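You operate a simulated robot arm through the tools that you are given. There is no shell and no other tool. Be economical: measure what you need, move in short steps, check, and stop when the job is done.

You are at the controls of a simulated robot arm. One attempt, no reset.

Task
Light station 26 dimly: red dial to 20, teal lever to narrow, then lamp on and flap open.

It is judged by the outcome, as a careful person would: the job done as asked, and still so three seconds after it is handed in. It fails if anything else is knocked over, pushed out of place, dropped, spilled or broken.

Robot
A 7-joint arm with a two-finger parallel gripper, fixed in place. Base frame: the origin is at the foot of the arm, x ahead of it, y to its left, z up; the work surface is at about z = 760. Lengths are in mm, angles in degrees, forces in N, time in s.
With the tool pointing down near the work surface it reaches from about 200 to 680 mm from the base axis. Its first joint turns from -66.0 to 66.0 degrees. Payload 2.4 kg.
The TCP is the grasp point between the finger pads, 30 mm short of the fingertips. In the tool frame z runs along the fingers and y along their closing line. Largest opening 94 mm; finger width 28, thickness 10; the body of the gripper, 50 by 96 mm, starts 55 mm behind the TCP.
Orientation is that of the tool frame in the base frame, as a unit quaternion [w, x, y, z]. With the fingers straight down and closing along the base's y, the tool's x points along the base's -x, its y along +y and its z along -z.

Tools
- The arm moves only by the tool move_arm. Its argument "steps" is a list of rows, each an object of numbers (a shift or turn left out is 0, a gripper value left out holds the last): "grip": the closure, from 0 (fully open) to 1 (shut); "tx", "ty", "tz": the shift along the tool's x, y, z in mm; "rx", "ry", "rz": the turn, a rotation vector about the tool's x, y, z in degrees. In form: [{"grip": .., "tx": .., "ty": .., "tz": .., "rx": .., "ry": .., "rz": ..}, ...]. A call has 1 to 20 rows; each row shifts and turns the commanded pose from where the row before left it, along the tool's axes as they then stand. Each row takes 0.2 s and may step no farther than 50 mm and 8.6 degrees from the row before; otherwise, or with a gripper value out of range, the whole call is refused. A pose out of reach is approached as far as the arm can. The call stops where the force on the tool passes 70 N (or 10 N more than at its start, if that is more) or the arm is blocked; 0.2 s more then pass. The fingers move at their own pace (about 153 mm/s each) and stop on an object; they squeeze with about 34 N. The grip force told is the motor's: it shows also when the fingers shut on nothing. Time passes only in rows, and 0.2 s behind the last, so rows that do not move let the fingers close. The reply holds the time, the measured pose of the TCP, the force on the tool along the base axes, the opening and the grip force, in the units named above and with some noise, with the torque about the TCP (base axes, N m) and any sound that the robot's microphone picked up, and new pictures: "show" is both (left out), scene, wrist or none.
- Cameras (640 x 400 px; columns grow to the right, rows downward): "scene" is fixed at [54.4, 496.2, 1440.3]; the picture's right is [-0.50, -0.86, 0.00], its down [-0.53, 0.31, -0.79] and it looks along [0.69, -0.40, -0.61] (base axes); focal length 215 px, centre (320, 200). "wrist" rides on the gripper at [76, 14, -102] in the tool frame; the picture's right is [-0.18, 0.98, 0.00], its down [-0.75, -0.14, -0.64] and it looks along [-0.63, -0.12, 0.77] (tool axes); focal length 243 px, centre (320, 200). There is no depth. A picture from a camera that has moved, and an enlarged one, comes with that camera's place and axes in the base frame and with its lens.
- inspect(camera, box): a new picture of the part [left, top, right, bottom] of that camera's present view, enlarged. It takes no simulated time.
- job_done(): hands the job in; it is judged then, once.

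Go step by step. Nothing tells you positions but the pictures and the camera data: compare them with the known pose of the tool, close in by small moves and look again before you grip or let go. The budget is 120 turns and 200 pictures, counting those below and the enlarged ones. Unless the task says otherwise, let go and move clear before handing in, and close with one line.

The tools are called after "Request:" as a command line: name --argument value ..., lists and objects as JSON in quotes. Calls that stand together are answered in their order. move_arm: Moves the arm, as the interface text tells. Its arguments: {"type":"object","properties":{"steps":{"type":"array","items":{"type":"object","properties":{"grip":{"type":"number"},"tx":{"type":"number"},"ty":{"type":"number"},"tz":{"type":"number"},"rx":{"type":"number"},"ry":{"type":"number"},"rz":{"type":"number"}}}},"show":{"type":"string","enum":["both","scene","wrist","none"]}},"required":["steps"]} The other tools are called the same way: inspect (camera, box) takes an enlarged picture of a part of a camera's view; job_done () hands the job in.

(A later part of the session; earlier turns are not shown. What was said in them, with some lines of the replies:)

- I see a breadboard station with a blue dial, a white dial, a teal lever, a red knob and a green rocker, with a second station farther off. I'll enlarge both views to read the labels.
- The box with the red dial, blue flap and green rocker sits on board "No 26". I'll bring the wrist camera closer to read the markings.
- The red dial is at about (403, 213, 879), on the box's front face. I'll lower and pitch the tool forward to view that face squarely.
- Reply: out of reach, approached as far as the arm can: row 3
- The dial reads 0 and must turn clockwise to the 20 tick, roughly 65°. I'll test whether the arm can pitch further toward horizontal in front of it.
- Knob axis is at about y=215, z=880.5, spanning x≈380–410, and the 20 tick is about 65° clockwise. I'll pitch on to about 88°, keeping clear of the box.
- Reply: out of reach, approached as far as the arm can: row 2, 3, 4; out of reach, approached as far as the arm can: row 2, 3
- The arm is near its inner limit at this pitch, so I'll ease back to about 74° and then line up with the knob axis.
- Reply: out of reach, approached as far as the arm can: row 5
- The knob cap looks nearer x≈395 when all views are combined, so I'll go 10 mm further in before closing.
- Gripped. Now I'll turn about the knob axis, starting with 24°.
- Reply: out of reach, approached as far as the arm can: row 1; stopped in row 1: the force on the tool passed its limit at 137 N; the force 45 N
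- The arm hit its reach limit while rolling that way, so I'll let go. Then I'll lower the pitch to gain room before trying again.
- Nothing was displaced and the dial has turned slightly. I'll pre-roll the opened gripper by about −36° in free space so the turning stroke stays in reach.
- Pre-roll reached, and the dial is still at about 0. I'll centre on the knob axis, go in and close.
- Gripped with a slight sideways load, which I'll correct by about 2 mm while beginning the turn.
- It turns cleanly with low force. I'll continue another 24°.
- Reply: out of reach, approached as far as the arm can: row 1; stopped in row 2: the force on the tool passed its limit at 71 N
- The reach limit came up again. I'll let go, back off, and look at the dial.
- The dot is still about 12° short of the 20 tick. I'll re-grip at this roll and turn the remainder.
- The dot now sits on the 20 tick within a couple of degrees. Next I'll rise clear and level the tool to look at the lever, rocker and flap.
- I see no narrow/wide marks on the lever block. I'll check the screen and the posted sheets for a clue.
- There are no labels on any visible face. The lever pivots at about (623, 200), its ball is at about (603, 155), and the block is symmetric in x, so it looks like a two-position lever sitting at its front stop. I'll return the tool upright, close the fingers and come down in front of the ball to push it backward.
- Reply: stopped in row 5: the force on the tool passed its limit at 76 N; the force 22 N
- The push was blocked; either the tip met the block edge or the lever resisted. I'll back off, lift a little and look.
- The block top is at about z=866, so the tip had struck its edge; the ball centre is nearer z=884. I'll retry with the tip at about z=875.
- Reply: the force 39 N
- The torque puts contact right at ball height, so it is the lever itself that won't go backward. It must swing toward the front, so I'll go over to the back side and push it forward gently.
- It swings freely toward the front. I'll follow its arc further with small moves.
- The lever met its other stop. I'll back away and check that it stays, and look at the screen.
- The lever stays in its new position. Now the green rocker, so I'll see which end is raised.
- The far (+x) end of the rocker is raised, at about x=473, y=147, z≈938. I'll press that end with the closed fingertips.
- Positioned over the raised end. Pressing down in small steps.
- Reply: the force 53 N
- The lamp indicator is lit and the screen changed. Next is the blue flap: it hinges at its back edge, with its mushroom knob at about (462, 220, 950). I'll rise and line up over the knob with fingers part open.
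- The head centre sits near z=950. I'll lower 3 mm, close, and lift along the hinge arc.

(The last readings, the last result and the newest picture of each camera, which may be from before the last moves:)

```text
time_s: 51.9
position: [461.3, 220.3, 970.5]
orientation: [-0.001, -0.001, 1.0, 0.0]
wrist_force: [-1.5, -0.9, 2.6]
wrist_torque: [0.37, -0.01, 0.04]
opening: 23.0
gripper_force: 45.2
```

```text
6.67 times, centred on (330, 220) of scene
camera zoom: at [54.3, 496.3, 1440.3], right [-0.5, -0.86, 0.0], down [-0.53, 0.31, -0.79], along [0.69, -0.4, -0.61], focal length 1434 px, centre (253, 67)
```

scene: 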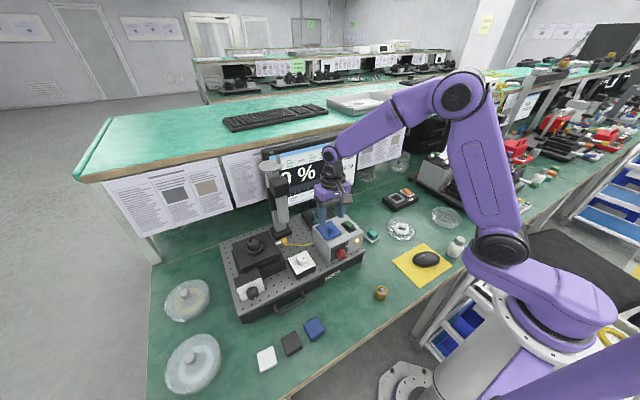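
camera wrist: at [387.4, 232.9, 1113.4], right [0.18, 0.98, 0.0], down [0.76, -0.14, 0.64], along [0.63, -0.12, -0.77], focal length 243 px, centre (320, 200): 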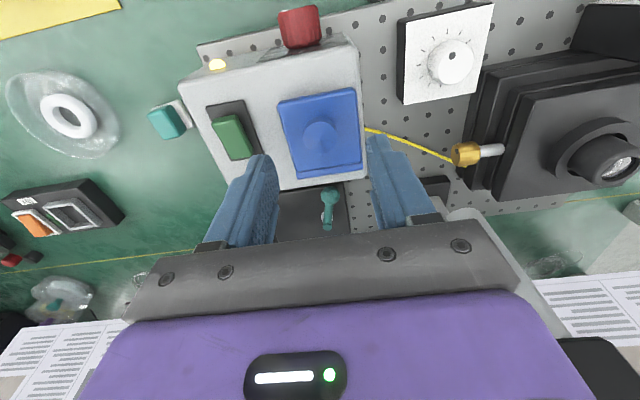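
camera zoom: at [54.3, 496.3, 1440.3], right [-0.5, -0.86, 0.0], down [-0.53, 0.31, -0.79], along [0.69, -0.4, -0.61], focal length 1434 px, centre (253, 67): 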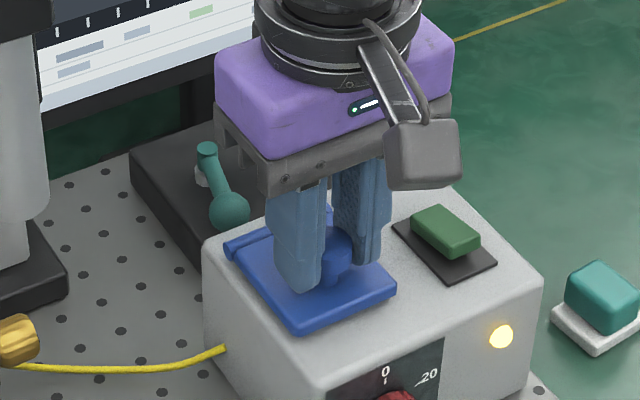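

Gripped the 23 mm knob. Lifting along the arc, first about 20°.

Request:
move_arm --steps '[{"tx": -2, "tz": -4}, {"tx": -2.2, "tz": -4}, {"tx": -2.7, "tz": -3.7}, {"tx": -2.8, "tz": -3.5}, {}]' --show "none"

Request:
inspect --camera "scene" --box '[300, 190, 360, 250]'

```text
time_s: 53.1
position: [468.1, 220.2, 985.3]
orientation: [-0.004, -0.002, 1.0, -0.002]
wrist_force: [-16.5, 6.4, -13.8]
wrist_torque: [0.45, 1.42, -0.04]
opening: 23.3
gripper_force: 45.0
```

```text
6.67 times, centred on (330, 220) of scene
camera zoom: at [54.2, 496.5, 1440.2], right [-0.5, -0.86, 0.0], down [-0.53, 0.31, -0.79], along [0.69, -0.4, -0.61], focal length 1434 px, centre (253, 67)
```

zoom: 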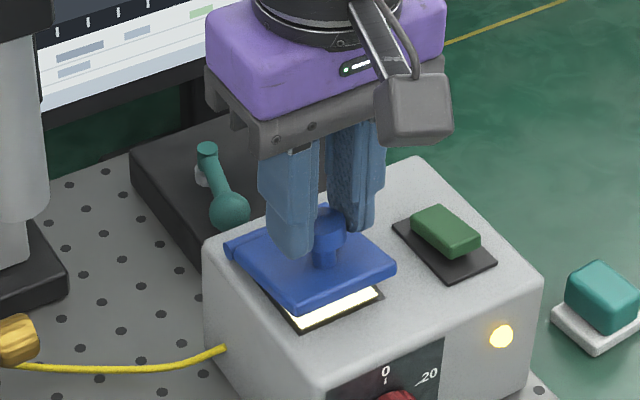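

The flap is lifting. I'll continue, rotating the tool together with it about the hinge.

Request:
move_arm --steps '[{"tx": -6, "tz": -4, "ry": 6}, {"tx": -6, "tz": -4, "ry": 6}, {"tx": -6, "tz": -4, "ry": 6}, {"tx": -6, "tz": -4, "ry": 6}, {}]' --show "scene"

Request:
inspect --camera "scene" --box '[290, 170, 370, 250]'

```text
time_s: 54.3
position: [497.5, 220.2, 997.1]
orientation: [-0.211, -0.001, 0.978, -0.001]
wrist_force: [-7.6, 1.9, -24.4]
wrist_torque: [0.22, 0.74, -0.19]
opening: 23.1
gripper_force: 44.6
```

scene: 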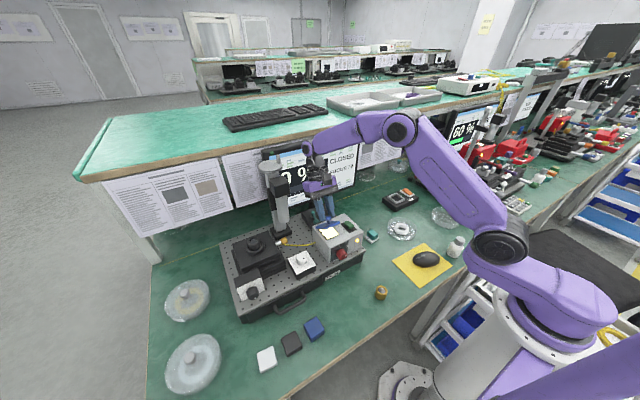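

```text
5.00 times, centred on (330, 210) of scene
camera zoom: at [54.6, 496.5, 1440.2], right [-0.5, -0.86, 0.0], down [-0.53, 0.31, -0.79], along [0.69, -0.4, -0.61], focal length 1075 px, centre (270, 150)
```

zoom: 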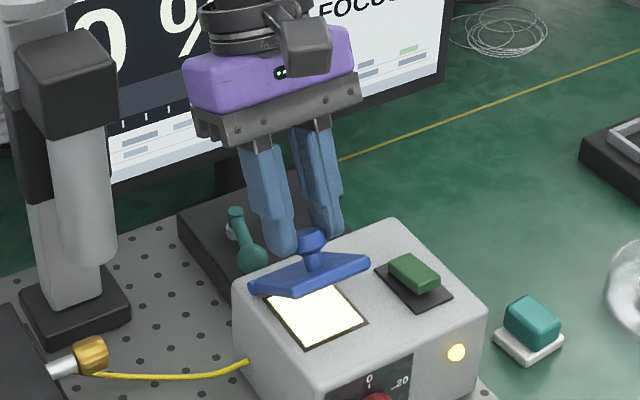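

Request:
move_arm --steps '[{"tx": -6, "tz": -3.5, "ry": 6}, {"tx": -6, "tz": -3.5, "ry": 6}, {"tx": -6, "tz": -3.5, "ry": 6}, {}]' --show "scene"

Request:
inspect --camera "scene" --box '[290, 170, 370, 250]'

```text
time_s: 55.3
position: [518.8, 219.6, 997.6]
orientation: [-0.354, 0.0, 0.935, 0.001]
wrist_force: [14.0, 7.8, -17.7]
wrist_torque: [-0.03, -1.23, 0.0]
opening: 23.0
gripper_force: 44.7
```

scene: 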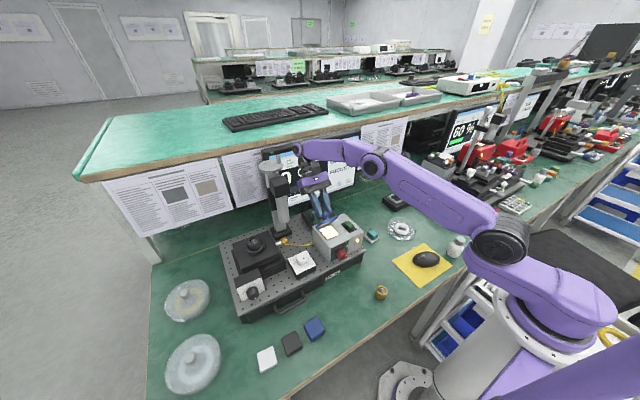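

```text
5.00 times, centred on (330, 210) of scene
camera zoom: at [55.1, 496.6, 1440.2], right [-0.5, -0.86, 0.0], down [-0.53, 0.31, -0.79], along [0.69, -0.4, -0.61], focal length 1075 px, centre (270, 150)
```

zoom: 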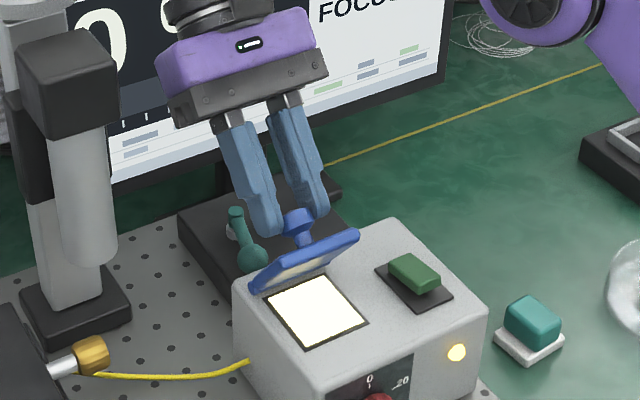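

The flap is about 65–70° open, and the wrist should go no nearer the monitor. I'll open the fingers, back off along the tool and see whether the flap stays.

Request:
move_arm --steps '[{"grip": 0.55}, {}, {}]' --show "none"

Request:
inspect --camera "scene" --box '[290, 170, 370, 250]'

```text
time_s: 56.1
position: [515.7, 219.6, 997.8]
orientation: [-0.359, -0.001, 0.933, 0.0]
wrist_force: [0.2, -0.3, 0.5]
wrist_torque: [0.01, 0.02, 0.03]
opening: 42.4
gripper_force: 0.0
```

```text
5.00 times, centred on (330, 210) of scene
camera zoom: at [54.4, 496.2, 1440.3], right [-0.5, -0.86, 0.0], down [-0.53, 0.31, -0.79], along [0.69, -0.4, -0.61], focal length 1075 px, centre (270, 150)
```

zoom: 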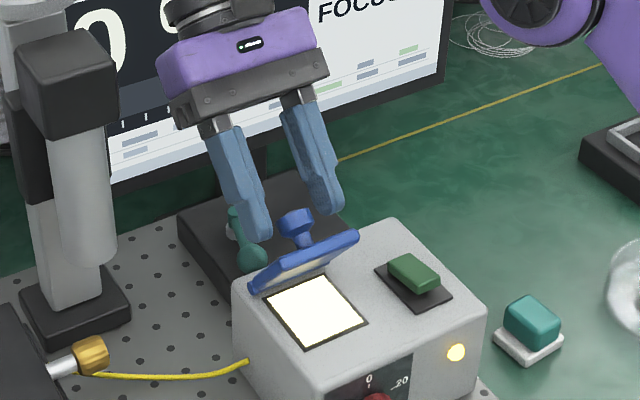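

It holds by itself. I'll lift straight up, right the tool, and view from the front.

Request:
move_arm --steps '[{"tx": 13.4, "tz": -14.8}, {"tx": 20, "tz": -22.2}, {"tx": 20, "tz": -22.2}, {"ry": -8, "tx": 10}, {"ry": -8, "tx": 10}, {"ry": -8, "tx": 10}, {"ry": -8, "tx": 10}, {"ry": -8, "tx": 10}, {"ry": -2}, {"tx": 40}, {"tx": 40}, {}]'

Request:
inspect --camera "scene" --box '[260, 130, 370, 250]'

```text
time_s: 58.7
position: [374.9, 210.9, 1077.5]
orientation: [-0.001, -0.001, 1.0, 0.0]
wrist_force: [-0.7, 0.0, 0.1]
wrist_torque: [-0.02, 0.0, -0.01]
opening: 42.4
gripper_force: 0.1
out of reach, approached as far as the arm can: row 1, 2, 3
camera wrist: at [299.4, 224.0, 1180.4], right [0.18, 0.98, 0.0], down [0.75, -0.14, 0.64], along [0.63, -0.12, -0.77], focal length 243 px, centre (320, 200)
```

scene: 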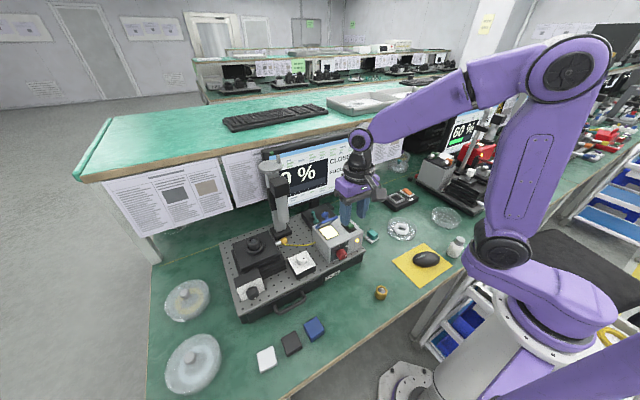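
wrist: 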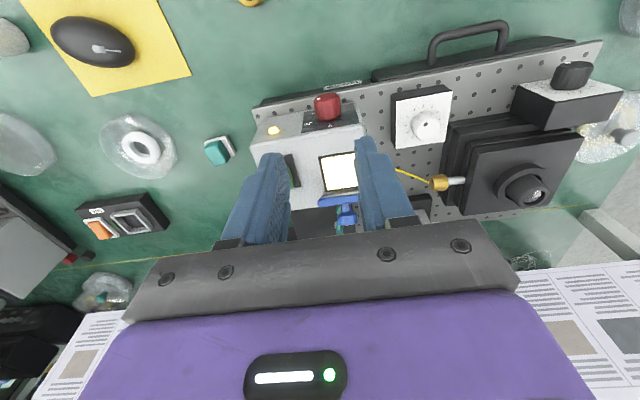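

```text
3.33 times, centred on (315, 190) of scene
camera zoom: at [54.4, 496.2, 1440.3], right [-0.5, -0.86, 0.0], down [-0.53, 0.31, -0.79], along [0.69, -0.4, -0.61], focal length 717 px, centre (337, 233)
```

zoom: 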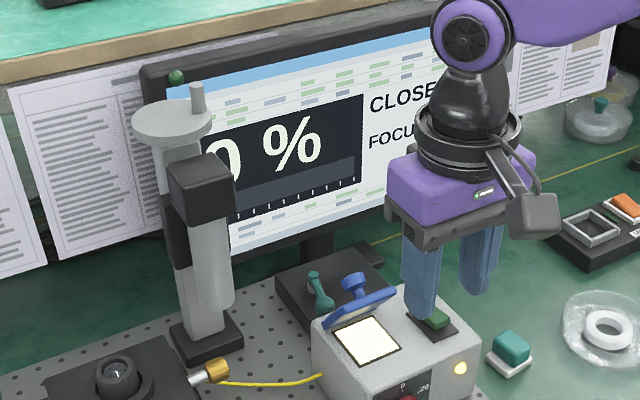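

The flap is held open but the screen still says CLOSED. I'll push its underside further back with closed fingers.

Request:
move_arm --steps '[{"grip": 1, "tx": -25, "ty": 5, "tz": 29}, {"tx": -25, "ty": 4, "tz": 29}, {"tx": -20, "tz": 29}, {"tx": -12}, {"tx": -10}, {"tx": -8}, {"tx": -6}, {}]'

Request:
inspect --camera "scene" --box '[270, 140, 370, 250]'

```text
time_s: 60.5
position: [479.1, 219.7, 992.1]
orientation: [0.003, 0.0, 1.0, 0.001]
wrist_force: [-8.8, -5.4, 46.3]
wrist_torque: [-0.05, -0.68, -0.08]
opening: 0.0
gripper_force: 32.5
camera wrist: at [402.5, 233.1, 1094.7], right [0.18, 0.98, 0.0], down [0.75, -0.14, 0.64], along [0.63, -0.12, -0.76], focal length 243 px, centre (320, 200)
```

scene: 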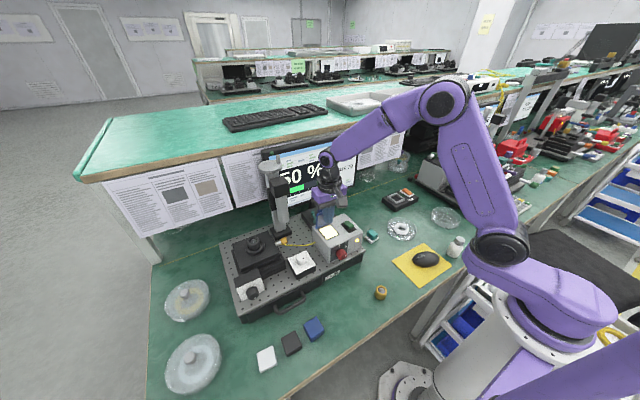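
wrist: 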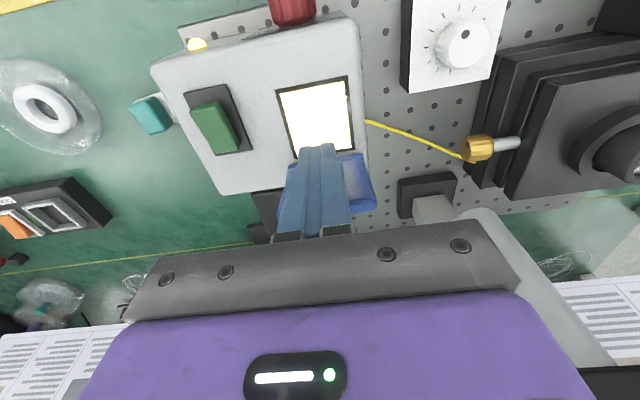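

```text
3.64 times, centred on (320, 195) of scene
camera zoom: at [53.4, 495.8, 1440.5], right [-0.5, -0.86, 0.0], down [-0.53, 0.31, -0.79], along [0.69, -0.4, -0.61], focal length 782 px, centre (320, 218)
```

zoom: 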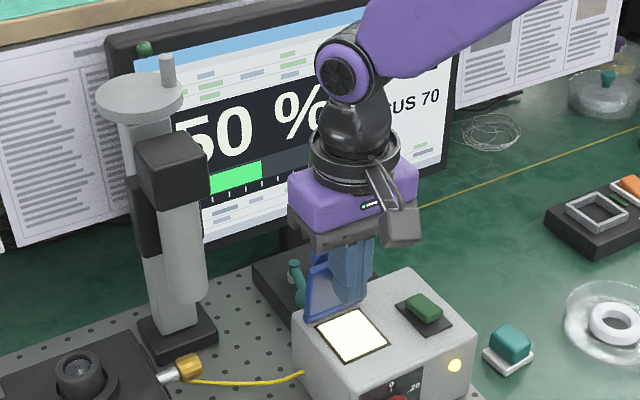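

The screen now shows a reading, so the flap counts as open. I'll raise slightly to relieve the load and push it fully back.

Request:
move_arm --steps '[{"tz": -8}, {"tx": -8}, {"tx": -8}, {"tx": -6}, {}]' --show "none"

Request:
inspect --camera "scene" --box '[290, 180, 370, 250]'

```text
time_s: 61.7
position: [499.6, 220.3, 997.7]
orientation: [-0.004, 0.0, 1.0, -0.001]
wrist_force: [-14.6, -1.7, 4.9]
wrist_torque: [0.04, 0.35, 0.0]
opening: 0.2
gripper_force: 32.7
```

```text
5.71 times, centred on (330, 215) of scene
camera zoom: at [53.9, 496.2, 1440.4], right [-0.5, -0.86, 0.0], down [-0.53, 0.31, -0.79], along [0.69, -0.4, -0.61], focal length 1229 px, centre (263, 114)
```

zoom: 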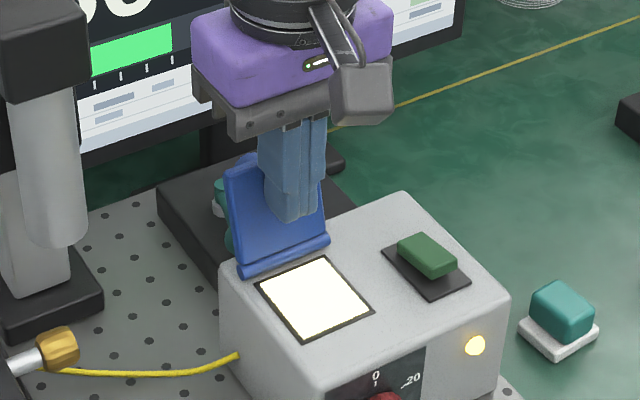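

Request:
move_arm --steps '[{"tx": 25}, {"tx": 30, "tz": -20}, {"tx": 40, "tz": -30}, {"ty": -45, "tx": 20}, {"ty": -45}, {"ty": -45}, {"ty": -45}, {}]'

Request:
inspect --camera "scene" --box '[250, 130, 370, 270]'

```text
time_s: 63.5
position: [386.9, 40.1, 1048.5]
orientation: [-0.001, 0.0, 1.0, 0.001]
wrist_force: [0.1, -0.4, -0.1]
wrist_torque: [-0.02, 0.0, -0.03]
opening: 0.0
gripper_force: 32.9
camera wrist: at [310.8, 53.6, 1150.1], right [0.18, 0.98, 0.0], down [0.75, -0.14, 0.64], along [0.63, -0.12, -0.77], focal length 243 px, centre (320, 200)
```

scene: 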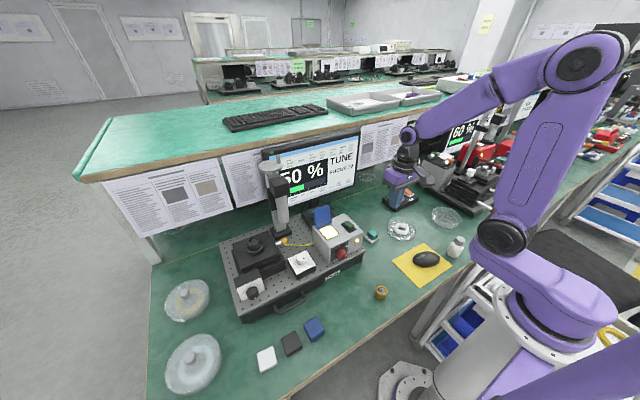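
wrist: 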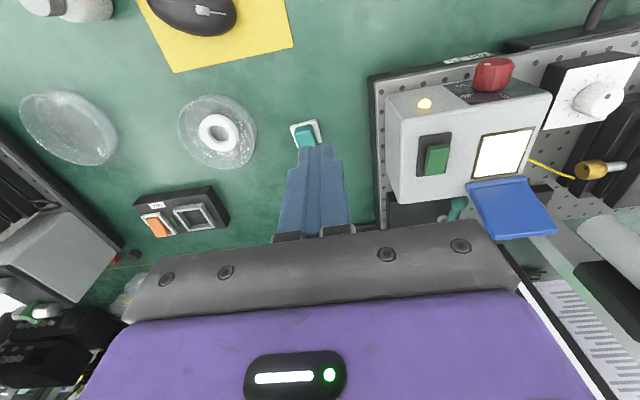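

```text
2.86 times, centred on (310, 200) of scene
camera zoom: at [54.4, 496.2, 1440.3], right [-0.5, -0.86, 0.0], down [-0.53, 0.31, -0.79], along [0.69, -0.4, -0.61], focal length 614 px, centre (349, 200)
```

zoom: 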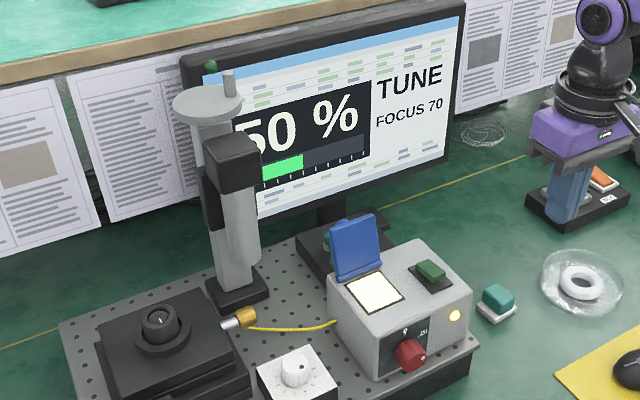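

The screen reads "50 % TUNE". I'll look closely at the lit window, the dial and the lever block for any sign of narrow or wide.

Request:
inspect --camera "scene" --box '[300, 195, 365, 270]'

Request:
inspect --camera "wrist" --box '[380, 50, 560, 250]'

Request:
inspect --camera "scene" --box '[255, 135, 365, 215]'

```text
5.33 times, centred on (332, 232) of scene
camera zoom: at [54.4, 496.2, 1440.3], right [-0.5, -0.86, 0.0], down [-0.53, 0.31, -0.79], along [0.69, -0.4, -0.61], focal length 1147 px, centre (253, 27)
```

zoom: 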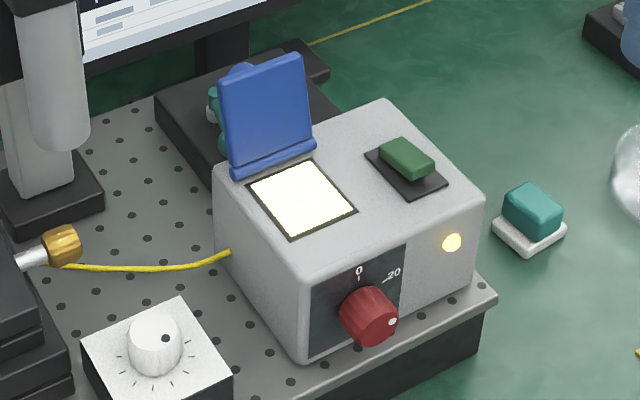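

```text
2.00 times, centred on (470, 150) of wrist
camera zoom: at [310.8, 53.6, 1150.1], right [0.18, 0.98, 0.0], down [0.75, -0.14, 0.64], along [0.63, -0.12, -0.77], focal length 485 px, centre (20, 300)
```

zoom: 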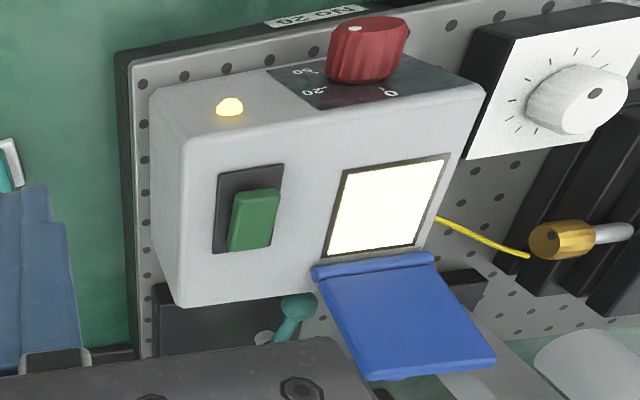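

```text
5.00 times, centred on (310, 175) of scene
camera zoom: at [54.4, 496.2, 1440.3], right [-0.5, -0.86, 0.0], down [-0.53, 0.31, -0.79], along [0.69, -0.4, -0.61], focal length 1075 px, centre (370, 325)
```

zoom: 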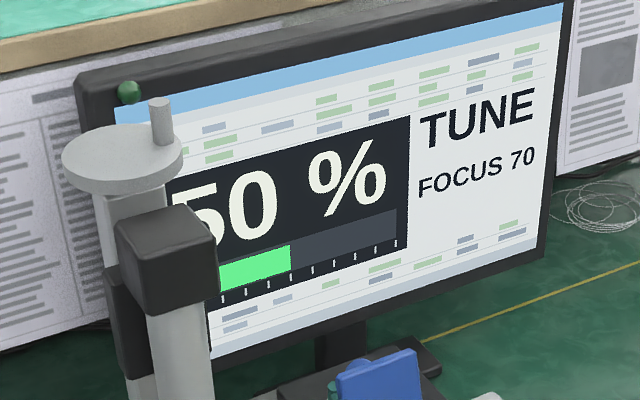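

To be sure which end is narrow, I'll swing the lever partway back and see how the reading responds, staying clear of the opened flap.

Request:
move_arm --steps '[{"tz": -15, "tx": -40, "ty": 30}, {"tx": -40, "ty": 40}, {"tx": -45, "ty": 45}, {"tx": -42, "ty": 42}, {"tx": -40, "ty": 40}, {"tz": 40}, {"tz": 30}, {}]'

Request:
inspect --camera "wrist" --box '[230, 70, 430, 240]'

```text
refused: row 1 steps farther than a row can; nothing moved
```

```text
2.35 times, centred on (330, 155) of wrist
camera zoom: at [310.8, 53.6, 1150.1], right [0.18, 0.98, 0.0], down [0.75, -0.14, 0.64], along [0.63, -0.12, -0.77], focal length 571 px, centre (296, 306)
```

zoom: 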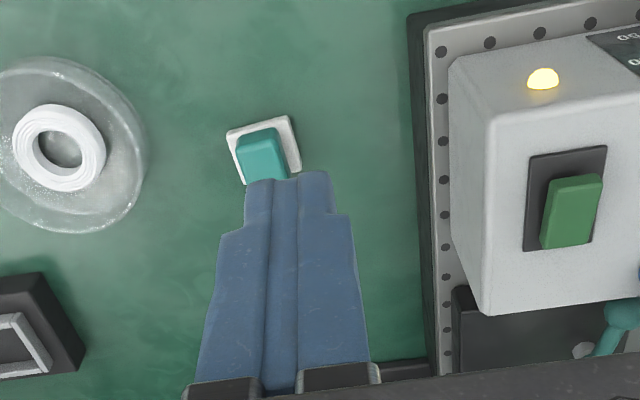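

The row was too long, so I'll repeat it with shorter steps.

Request:
move_arm --steps '[{"tz": -15}, {"tx": -30, "ty": 28}, {"tx": -30, "ty": 28}, {"tx": -30, "ty": 28}, {"tx": -30, "ty": 28}, {"tx": -30, "ty": 28}, {"tx": -30, "ty": 28}, {"tx": -25, "ty": 28}, {"tz": 40}, {"tz": 30}, {}]'

Request:
inspect --camera "wrist" --box '[230, 70, 430, 240]'

```text
time_s: 65.9
position: [591.9, 238.0, 993.9]
orientation: [-0.001, -0.002, 1.0, -0.001]
wrist_force: [-0.3, -0.1, 0.1]
wrist_torque: [0.02, 0.0, 0.01]
opening: 0.1
gripper_force: 33.3
camera wrist: at [515.5, 250.9, 1095.8], right [0.18, 0.98, 0.0], down [0.75, -0.14, 0.64], along [0.63, -0.12, -0.77], focal length 243 px, centre (320, 200)
```

scene: 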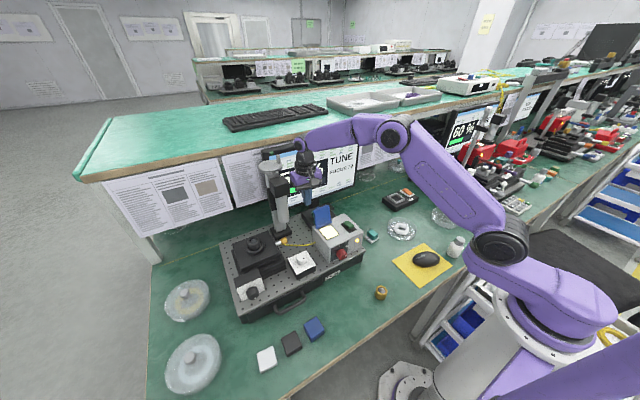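
wrist: 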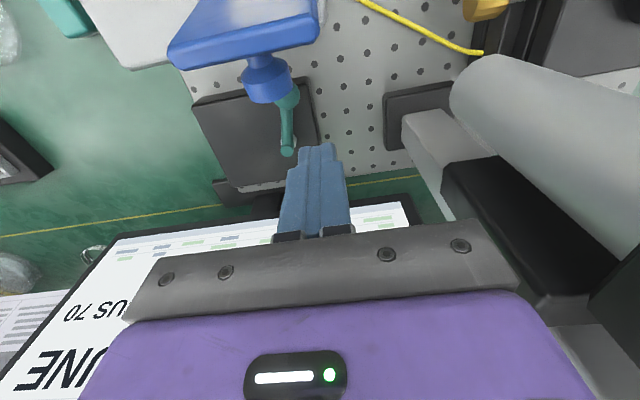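

```text
2.35 times, centred on (330, 155) of wrist
camera zoom: at [515.5, 250.9, 1095.8], right [0.18, 0.98, 0.0], down [0.75, -0.14, 0.64], along [0.63, -0.12, -0.77], focal length 571 px, centre (296, 306)
```

zoom: 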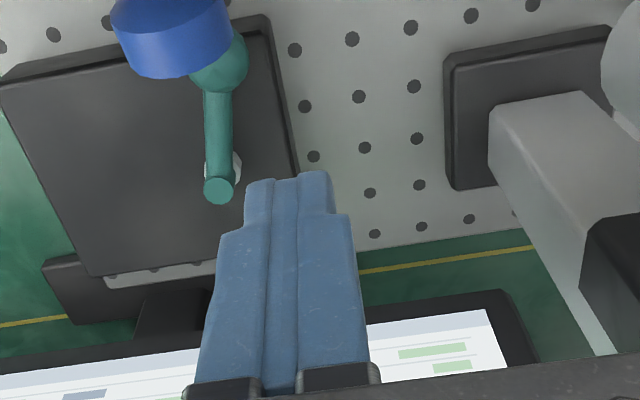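

Request:
move_arm --steps '[{"tx": -6, "ty": -9}, {"tz": 40}, {"tz": 40}, {"tz": 6}, {}]' --show "wrist"

Request:
inspect --camera "scene" --box '[260, 140, 360, 240]'

```text
time_s: 67.1
position: [596.9, 228.3, 907.5]
orientation: [-0.001, -0.001, 1.0, -0.001]
wrist_force: [0.6, 0.3, -0.3]
wrist_torque: [0.02, 0.02, 0.01]
opening: 0.0
gripper_force: 33.0
camera wrist: at [521.1, 241.4, 1010.2], right [0.18, 0.98, 0.0], down [0.75, -0.14, 0.64], along [0.63, -0.12, -0.77], focal length 243 px, centre (320, 200)
```

wrist: 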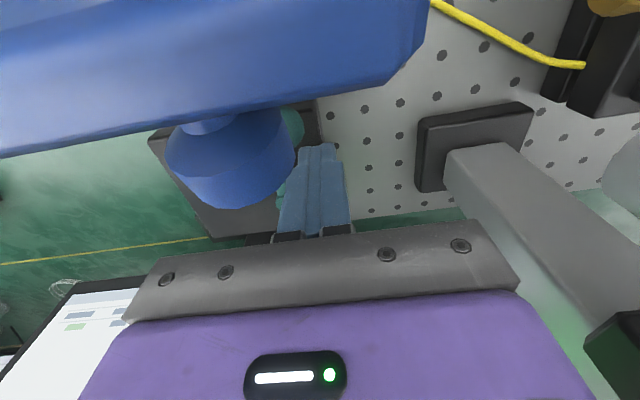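

```text
4.00 times, centred on (310, 190) of scene
camera zoom: at [54.4, 496.2, 1440.3], right [-0.5, -0.86, 0.0], down [-0.53, 0.31, -0.79], along [0.69, -0.4, -0.61], focal length 860 px, centre (360, 240)
```

zoom: 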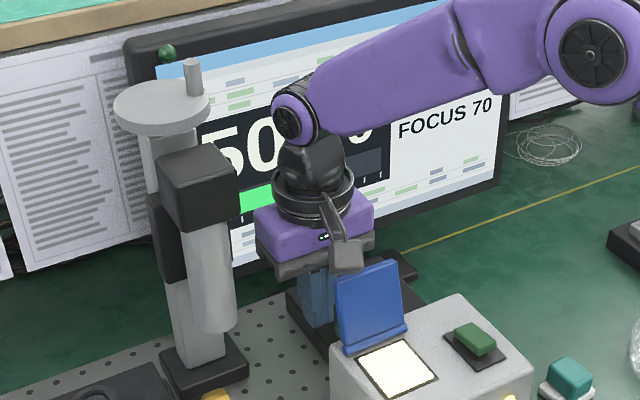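

No contact yet, though the camera housing is close above the flap. The "50" stays readable, so I'll nudge the lever a little toward −y and watch.

Request:
move_arm --steps '[{"ty": -6}, {"ty": -6}, {"ty": -5}, {"ty": -4}, {}]' --show "wrist"

Request:
inspect --camera "scene" --box '[260, 140, 360, 240]'

```text
time_s: 68.3
position: [596.4, 205.4, 905.9]
orientation: [-0.001, 0.001, 1.0, 0.0]
wrist_force: [-3.8, 1.7, -0.7]
wrist_torque: [0.05, 0.07, -0.02]
opening: 0.2
gripper_force: 33.0
camera wrist: at [520.5, 219.9, 1009.5], right [0.18, 0.98, 0.0], down [0.76, -0.14, 0.64], along [0.63, -0.12, -0.77], focal length 243 px, centre (320, 200)
```

wrist: 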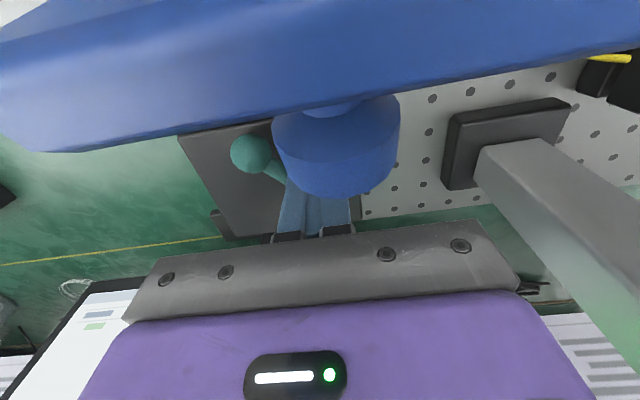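

```text
4.00 times, centred on (310, 190) of scene
camera zoom: at [54.3, 496.3, 1440.3], right [-0.5, -0.86, 0.0], down [-0.53, 0.31, -0.79], along [0.69, -0.4, -0.61], focal length 860 px, centre (360, 240)
```

zoom: 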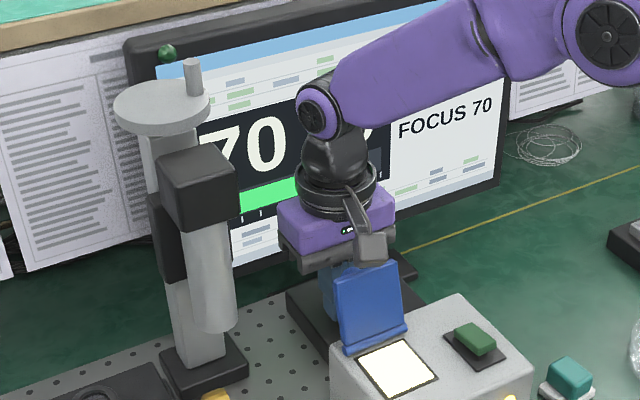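

Moving the lever back raised the reading from 50 to 70, so the original end is wide and the far end I set is narrow. Now I'll go round to the −y side and push it back to the narrow stop.

Request:
move_arm --steps '[{"ty": 8}, {"tz": -35}, {"tz": -35}, {"ty": -35}, {"ty": -38}, {"tz": 35}, {"tz": 33}, {}]' --show "wrist"

Request:
inspect --camera "scene" --box '[260, 140, 360, 240]'

```text
time_s: 70.1
position: [597.6, 143.2, 910.4]
orientation: [0.0, -0.002, 1.0, 0.0]
wrist_force: [-0.5, 0.0, -0.7]
wrist_torque: [-0.02, 0.0, 0.01]
opening: 0.0
gripper_force: 33.0
camera wrist: at [522.5, 156.4, 1012.2], right [0.18, 0.98, 0.0], down [0.75, -0.14, 0.64], along [0.63, -0.12, -0.77], focal length 243 px, centre (320, 200)
```

wrist: 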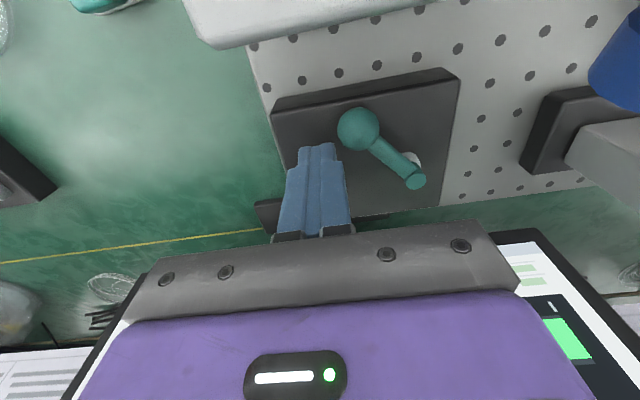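

```text
4.00 times, centred on (310, 190) of scene
camera zoom: at [54.4, 496.2, 1440.3], right [-0.5, -0.86, 0.0], down [-0.53, 0.31, -0.79], along [0.69, -0.4, -0.61], focal length 860 px, centre (360, 240)
```

zoom: 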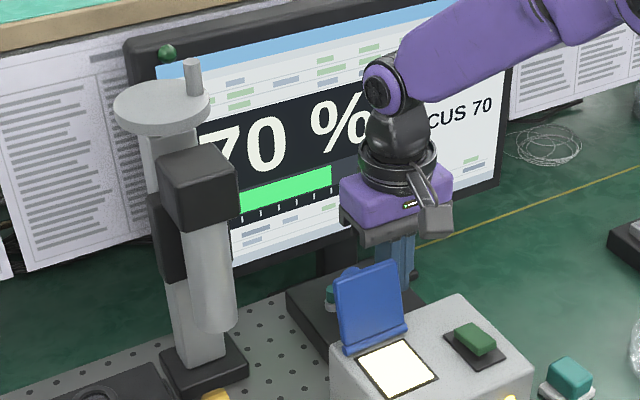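

Request:
move_arm --steps '[{"ty": 8}, {"ty": 8}, {"ty": 8}, {"ty": 8}, {"ty": 7}, {"ty": 5}, {}]' --show "wrist"

Request:
inspect --camera "scene" --box '[260, 140, 360, 240]'

```text
time_s: 71.7
position: [595.5, 185.2, 907.9]
orientation: [-0.001, 0.0, 1.0, 0.0]
wrist_force: [-0.4, -1.9, 0.4]
wrist_torque: [-0.08, 0.01, 0.01]
opening: 0.3
gripper_force: 32.9
camera wrist: at [520.0, 199.4, 1010.9], right [0.18, 0.98, 0.0], down [0.76, -0.14, 0.64], along [0.63, -0.12, -0.77], focal length 243 px, centre (320, 200)
```

wrist: 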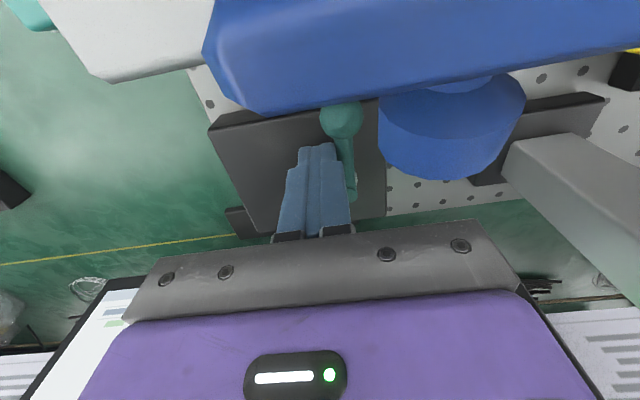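

```text
4.00 times, centred on (310, 190) of scene
camera zoom: at [54.3, 496.2, 1440.4], right [-0.5, -0.86, 0.0], down [-0.53, 0.31, -0.79], along [0.69, -0.4, -0.61], focal length 860 px, centre (360, 240)
```

zoom: 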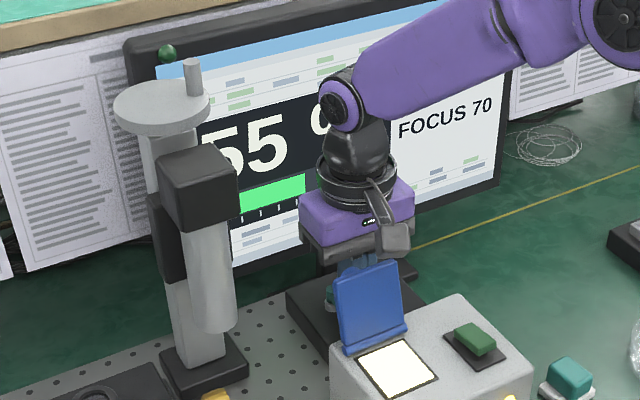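

Reading is down to 55. A few more millimetres to the stop.

Request:
move_arm --steps '[{"ty": 4}, {"ty": 3}, {"ty": 2}, {}]' --show "none"

Request:
inspect --camera "scene" --box '[260, 140, 360, 240]'

```text
time_s: 72.7
position: [597.2, 189.2, 907.5]
orientation: [-0.004, 0.001, 1.0, -0.003]
wrist_force: [-9.8, -26.8, -0.5]
wrist_torque: [-0.66, 0.24, -0.19]
opening: 0.0
gripper_force: 33.0
```

```text
4.00 times, centred on (310, 190) of scene
camera zoom: at [54.2, 495.6, 1440.6], right [-0.5, -0.86, 0.0], down [-0.53, 0.31, -0.79], along [0.69, -0.4, -0.61], focal length 860 px, centre (360, 240)
```

zoom: 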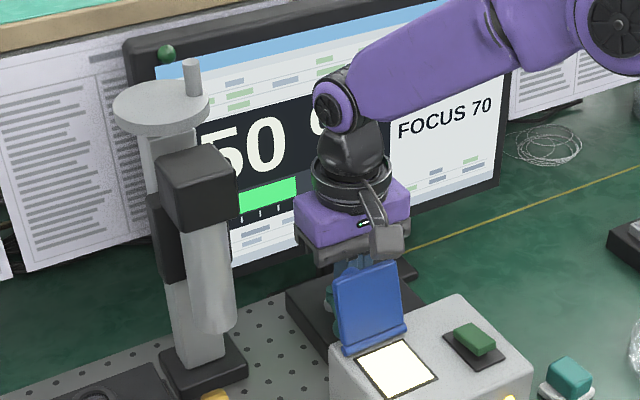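

It's back at the narrow stop, reading 50. I'll retreat clear and take a final look.

Request:
move_arm --steps '[{"ty": -8}, {"ty": -5, "tz": -35}, {"tz": -45}, {"tz": -45}, {"ty": -45}, {"ty": -45}, {"tx": 45}, {"tx": 45}, {"tx": 45}, {"tx": 45}, {}]'

Request:
inspect --camera "scene" --box '[220, 130, 400, 300]'

Request:
inspect --camera "wrist" --box '[380, 20, 600, 250]'

Request:
inspect --camera "scene" --box '[325, 235, 355, 270]'

```text
time_s: 75.1
position: [415.5, 91.6, 1035.8]
orientation: [-0.001, -0.001, 1.0, 0.0]
wrist_force: [0.5, -0.2, 0.1]
wrist_torque: [-0.02, -0.01, 0.02]
opening: 0.0
gripper_force: 32.9
camera wrist: at [339.2, 105.7, 1137.8], right [0.18, 0.98, 0.0], down [0.75, -0.14, 0.64], along [0.63, -0.12, -0.77], focal length 243 px, centre (320, 200)
```

scene: 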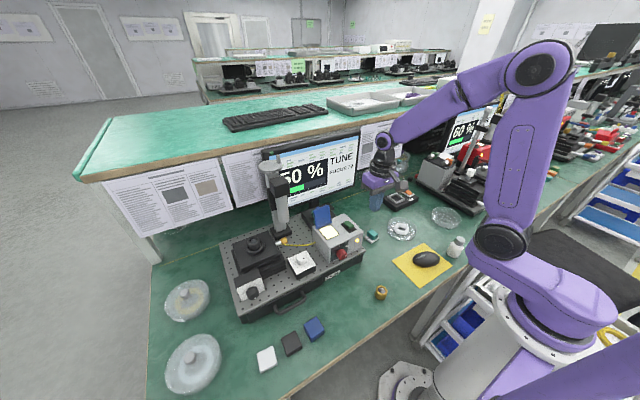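
wrist: 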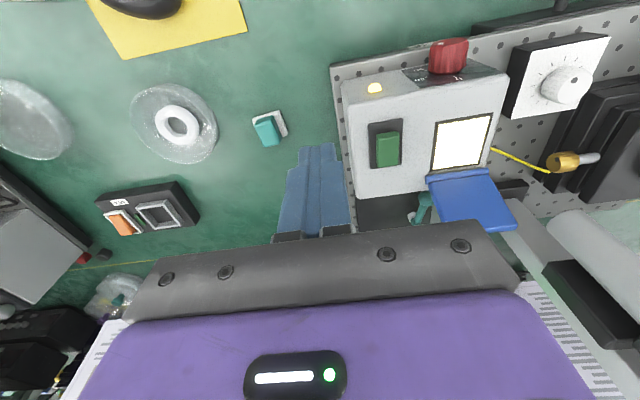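

```text
2.35 times, centred on (310, 215) of scene
camera zoom: at [54.4, 496.2, 1440.3], right [-0.5, -0.86, 0.0], down [-0.53, 0.31, -0.79], along [0.69, -0.4, -0.61], focal length 506 px, centre (344, 165)
```

zoom: 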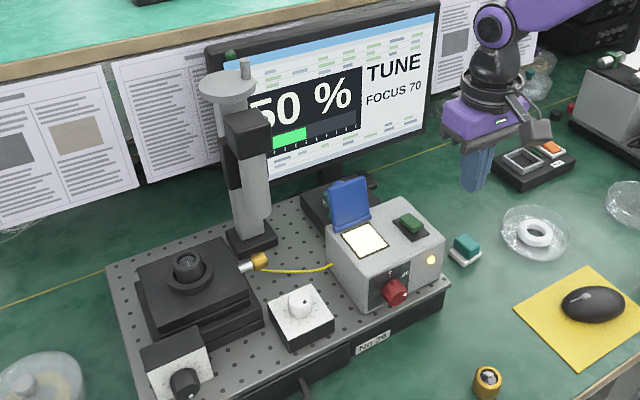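

```text
1.74 times, centred on (490, 135) of wrist
camera zoom: at [339.2, 105.7, 1137.8], right [0.18, 0.98, 0.0], down [0.75, -0.14, 0.64], along [0.63, -0.12, -0.77], focal length 422 px, centre (24, 313)
```

zoom: 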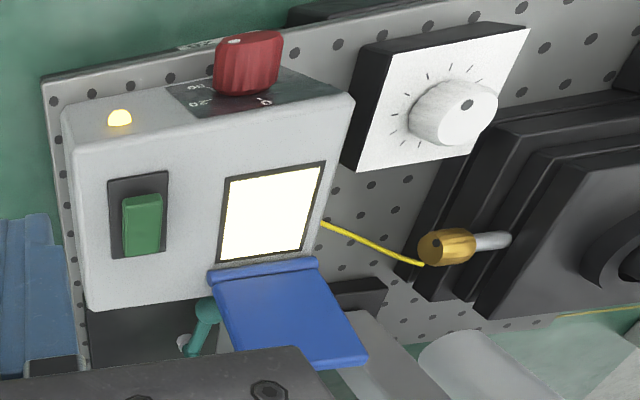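

```text
11.43 times, centred on (340, 252) of scene
camera zoom: at [54.4, 496.2, 1440.3], right [-0.5, -0.86, 0.0], down [-0.53, 0.31, -0.79], along [0.69, -0.4, -0.61], focal length 2458 px, centre (91, -400)
```

zoom: 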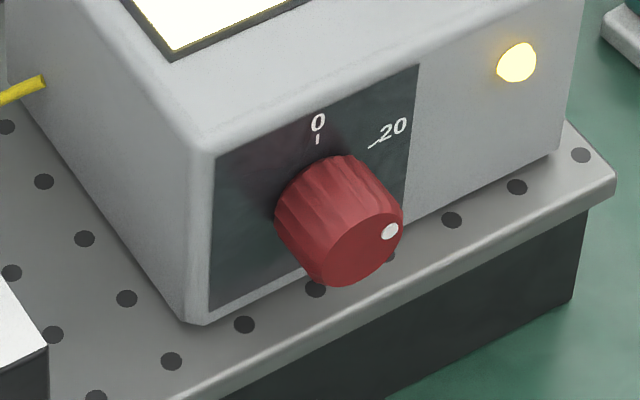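

Everything reads as intended: dial dot at the 20 tick, lever at the narrow stop, lamp lit, flap standing open past vertical. Nothing else has moved and the arm is clear, so I'm handing in.

Request:
job_done

```text
The job is handed in.
```

Station 26 is lit dimly: the red dial is on 20 to within a couple of degrees, the teal lever is at the narrow stop, the lamp is on and the flap is open. The lever has no markings, so I took narrow to be the end where the screen reading fell (50 %, against 70 % partway back).
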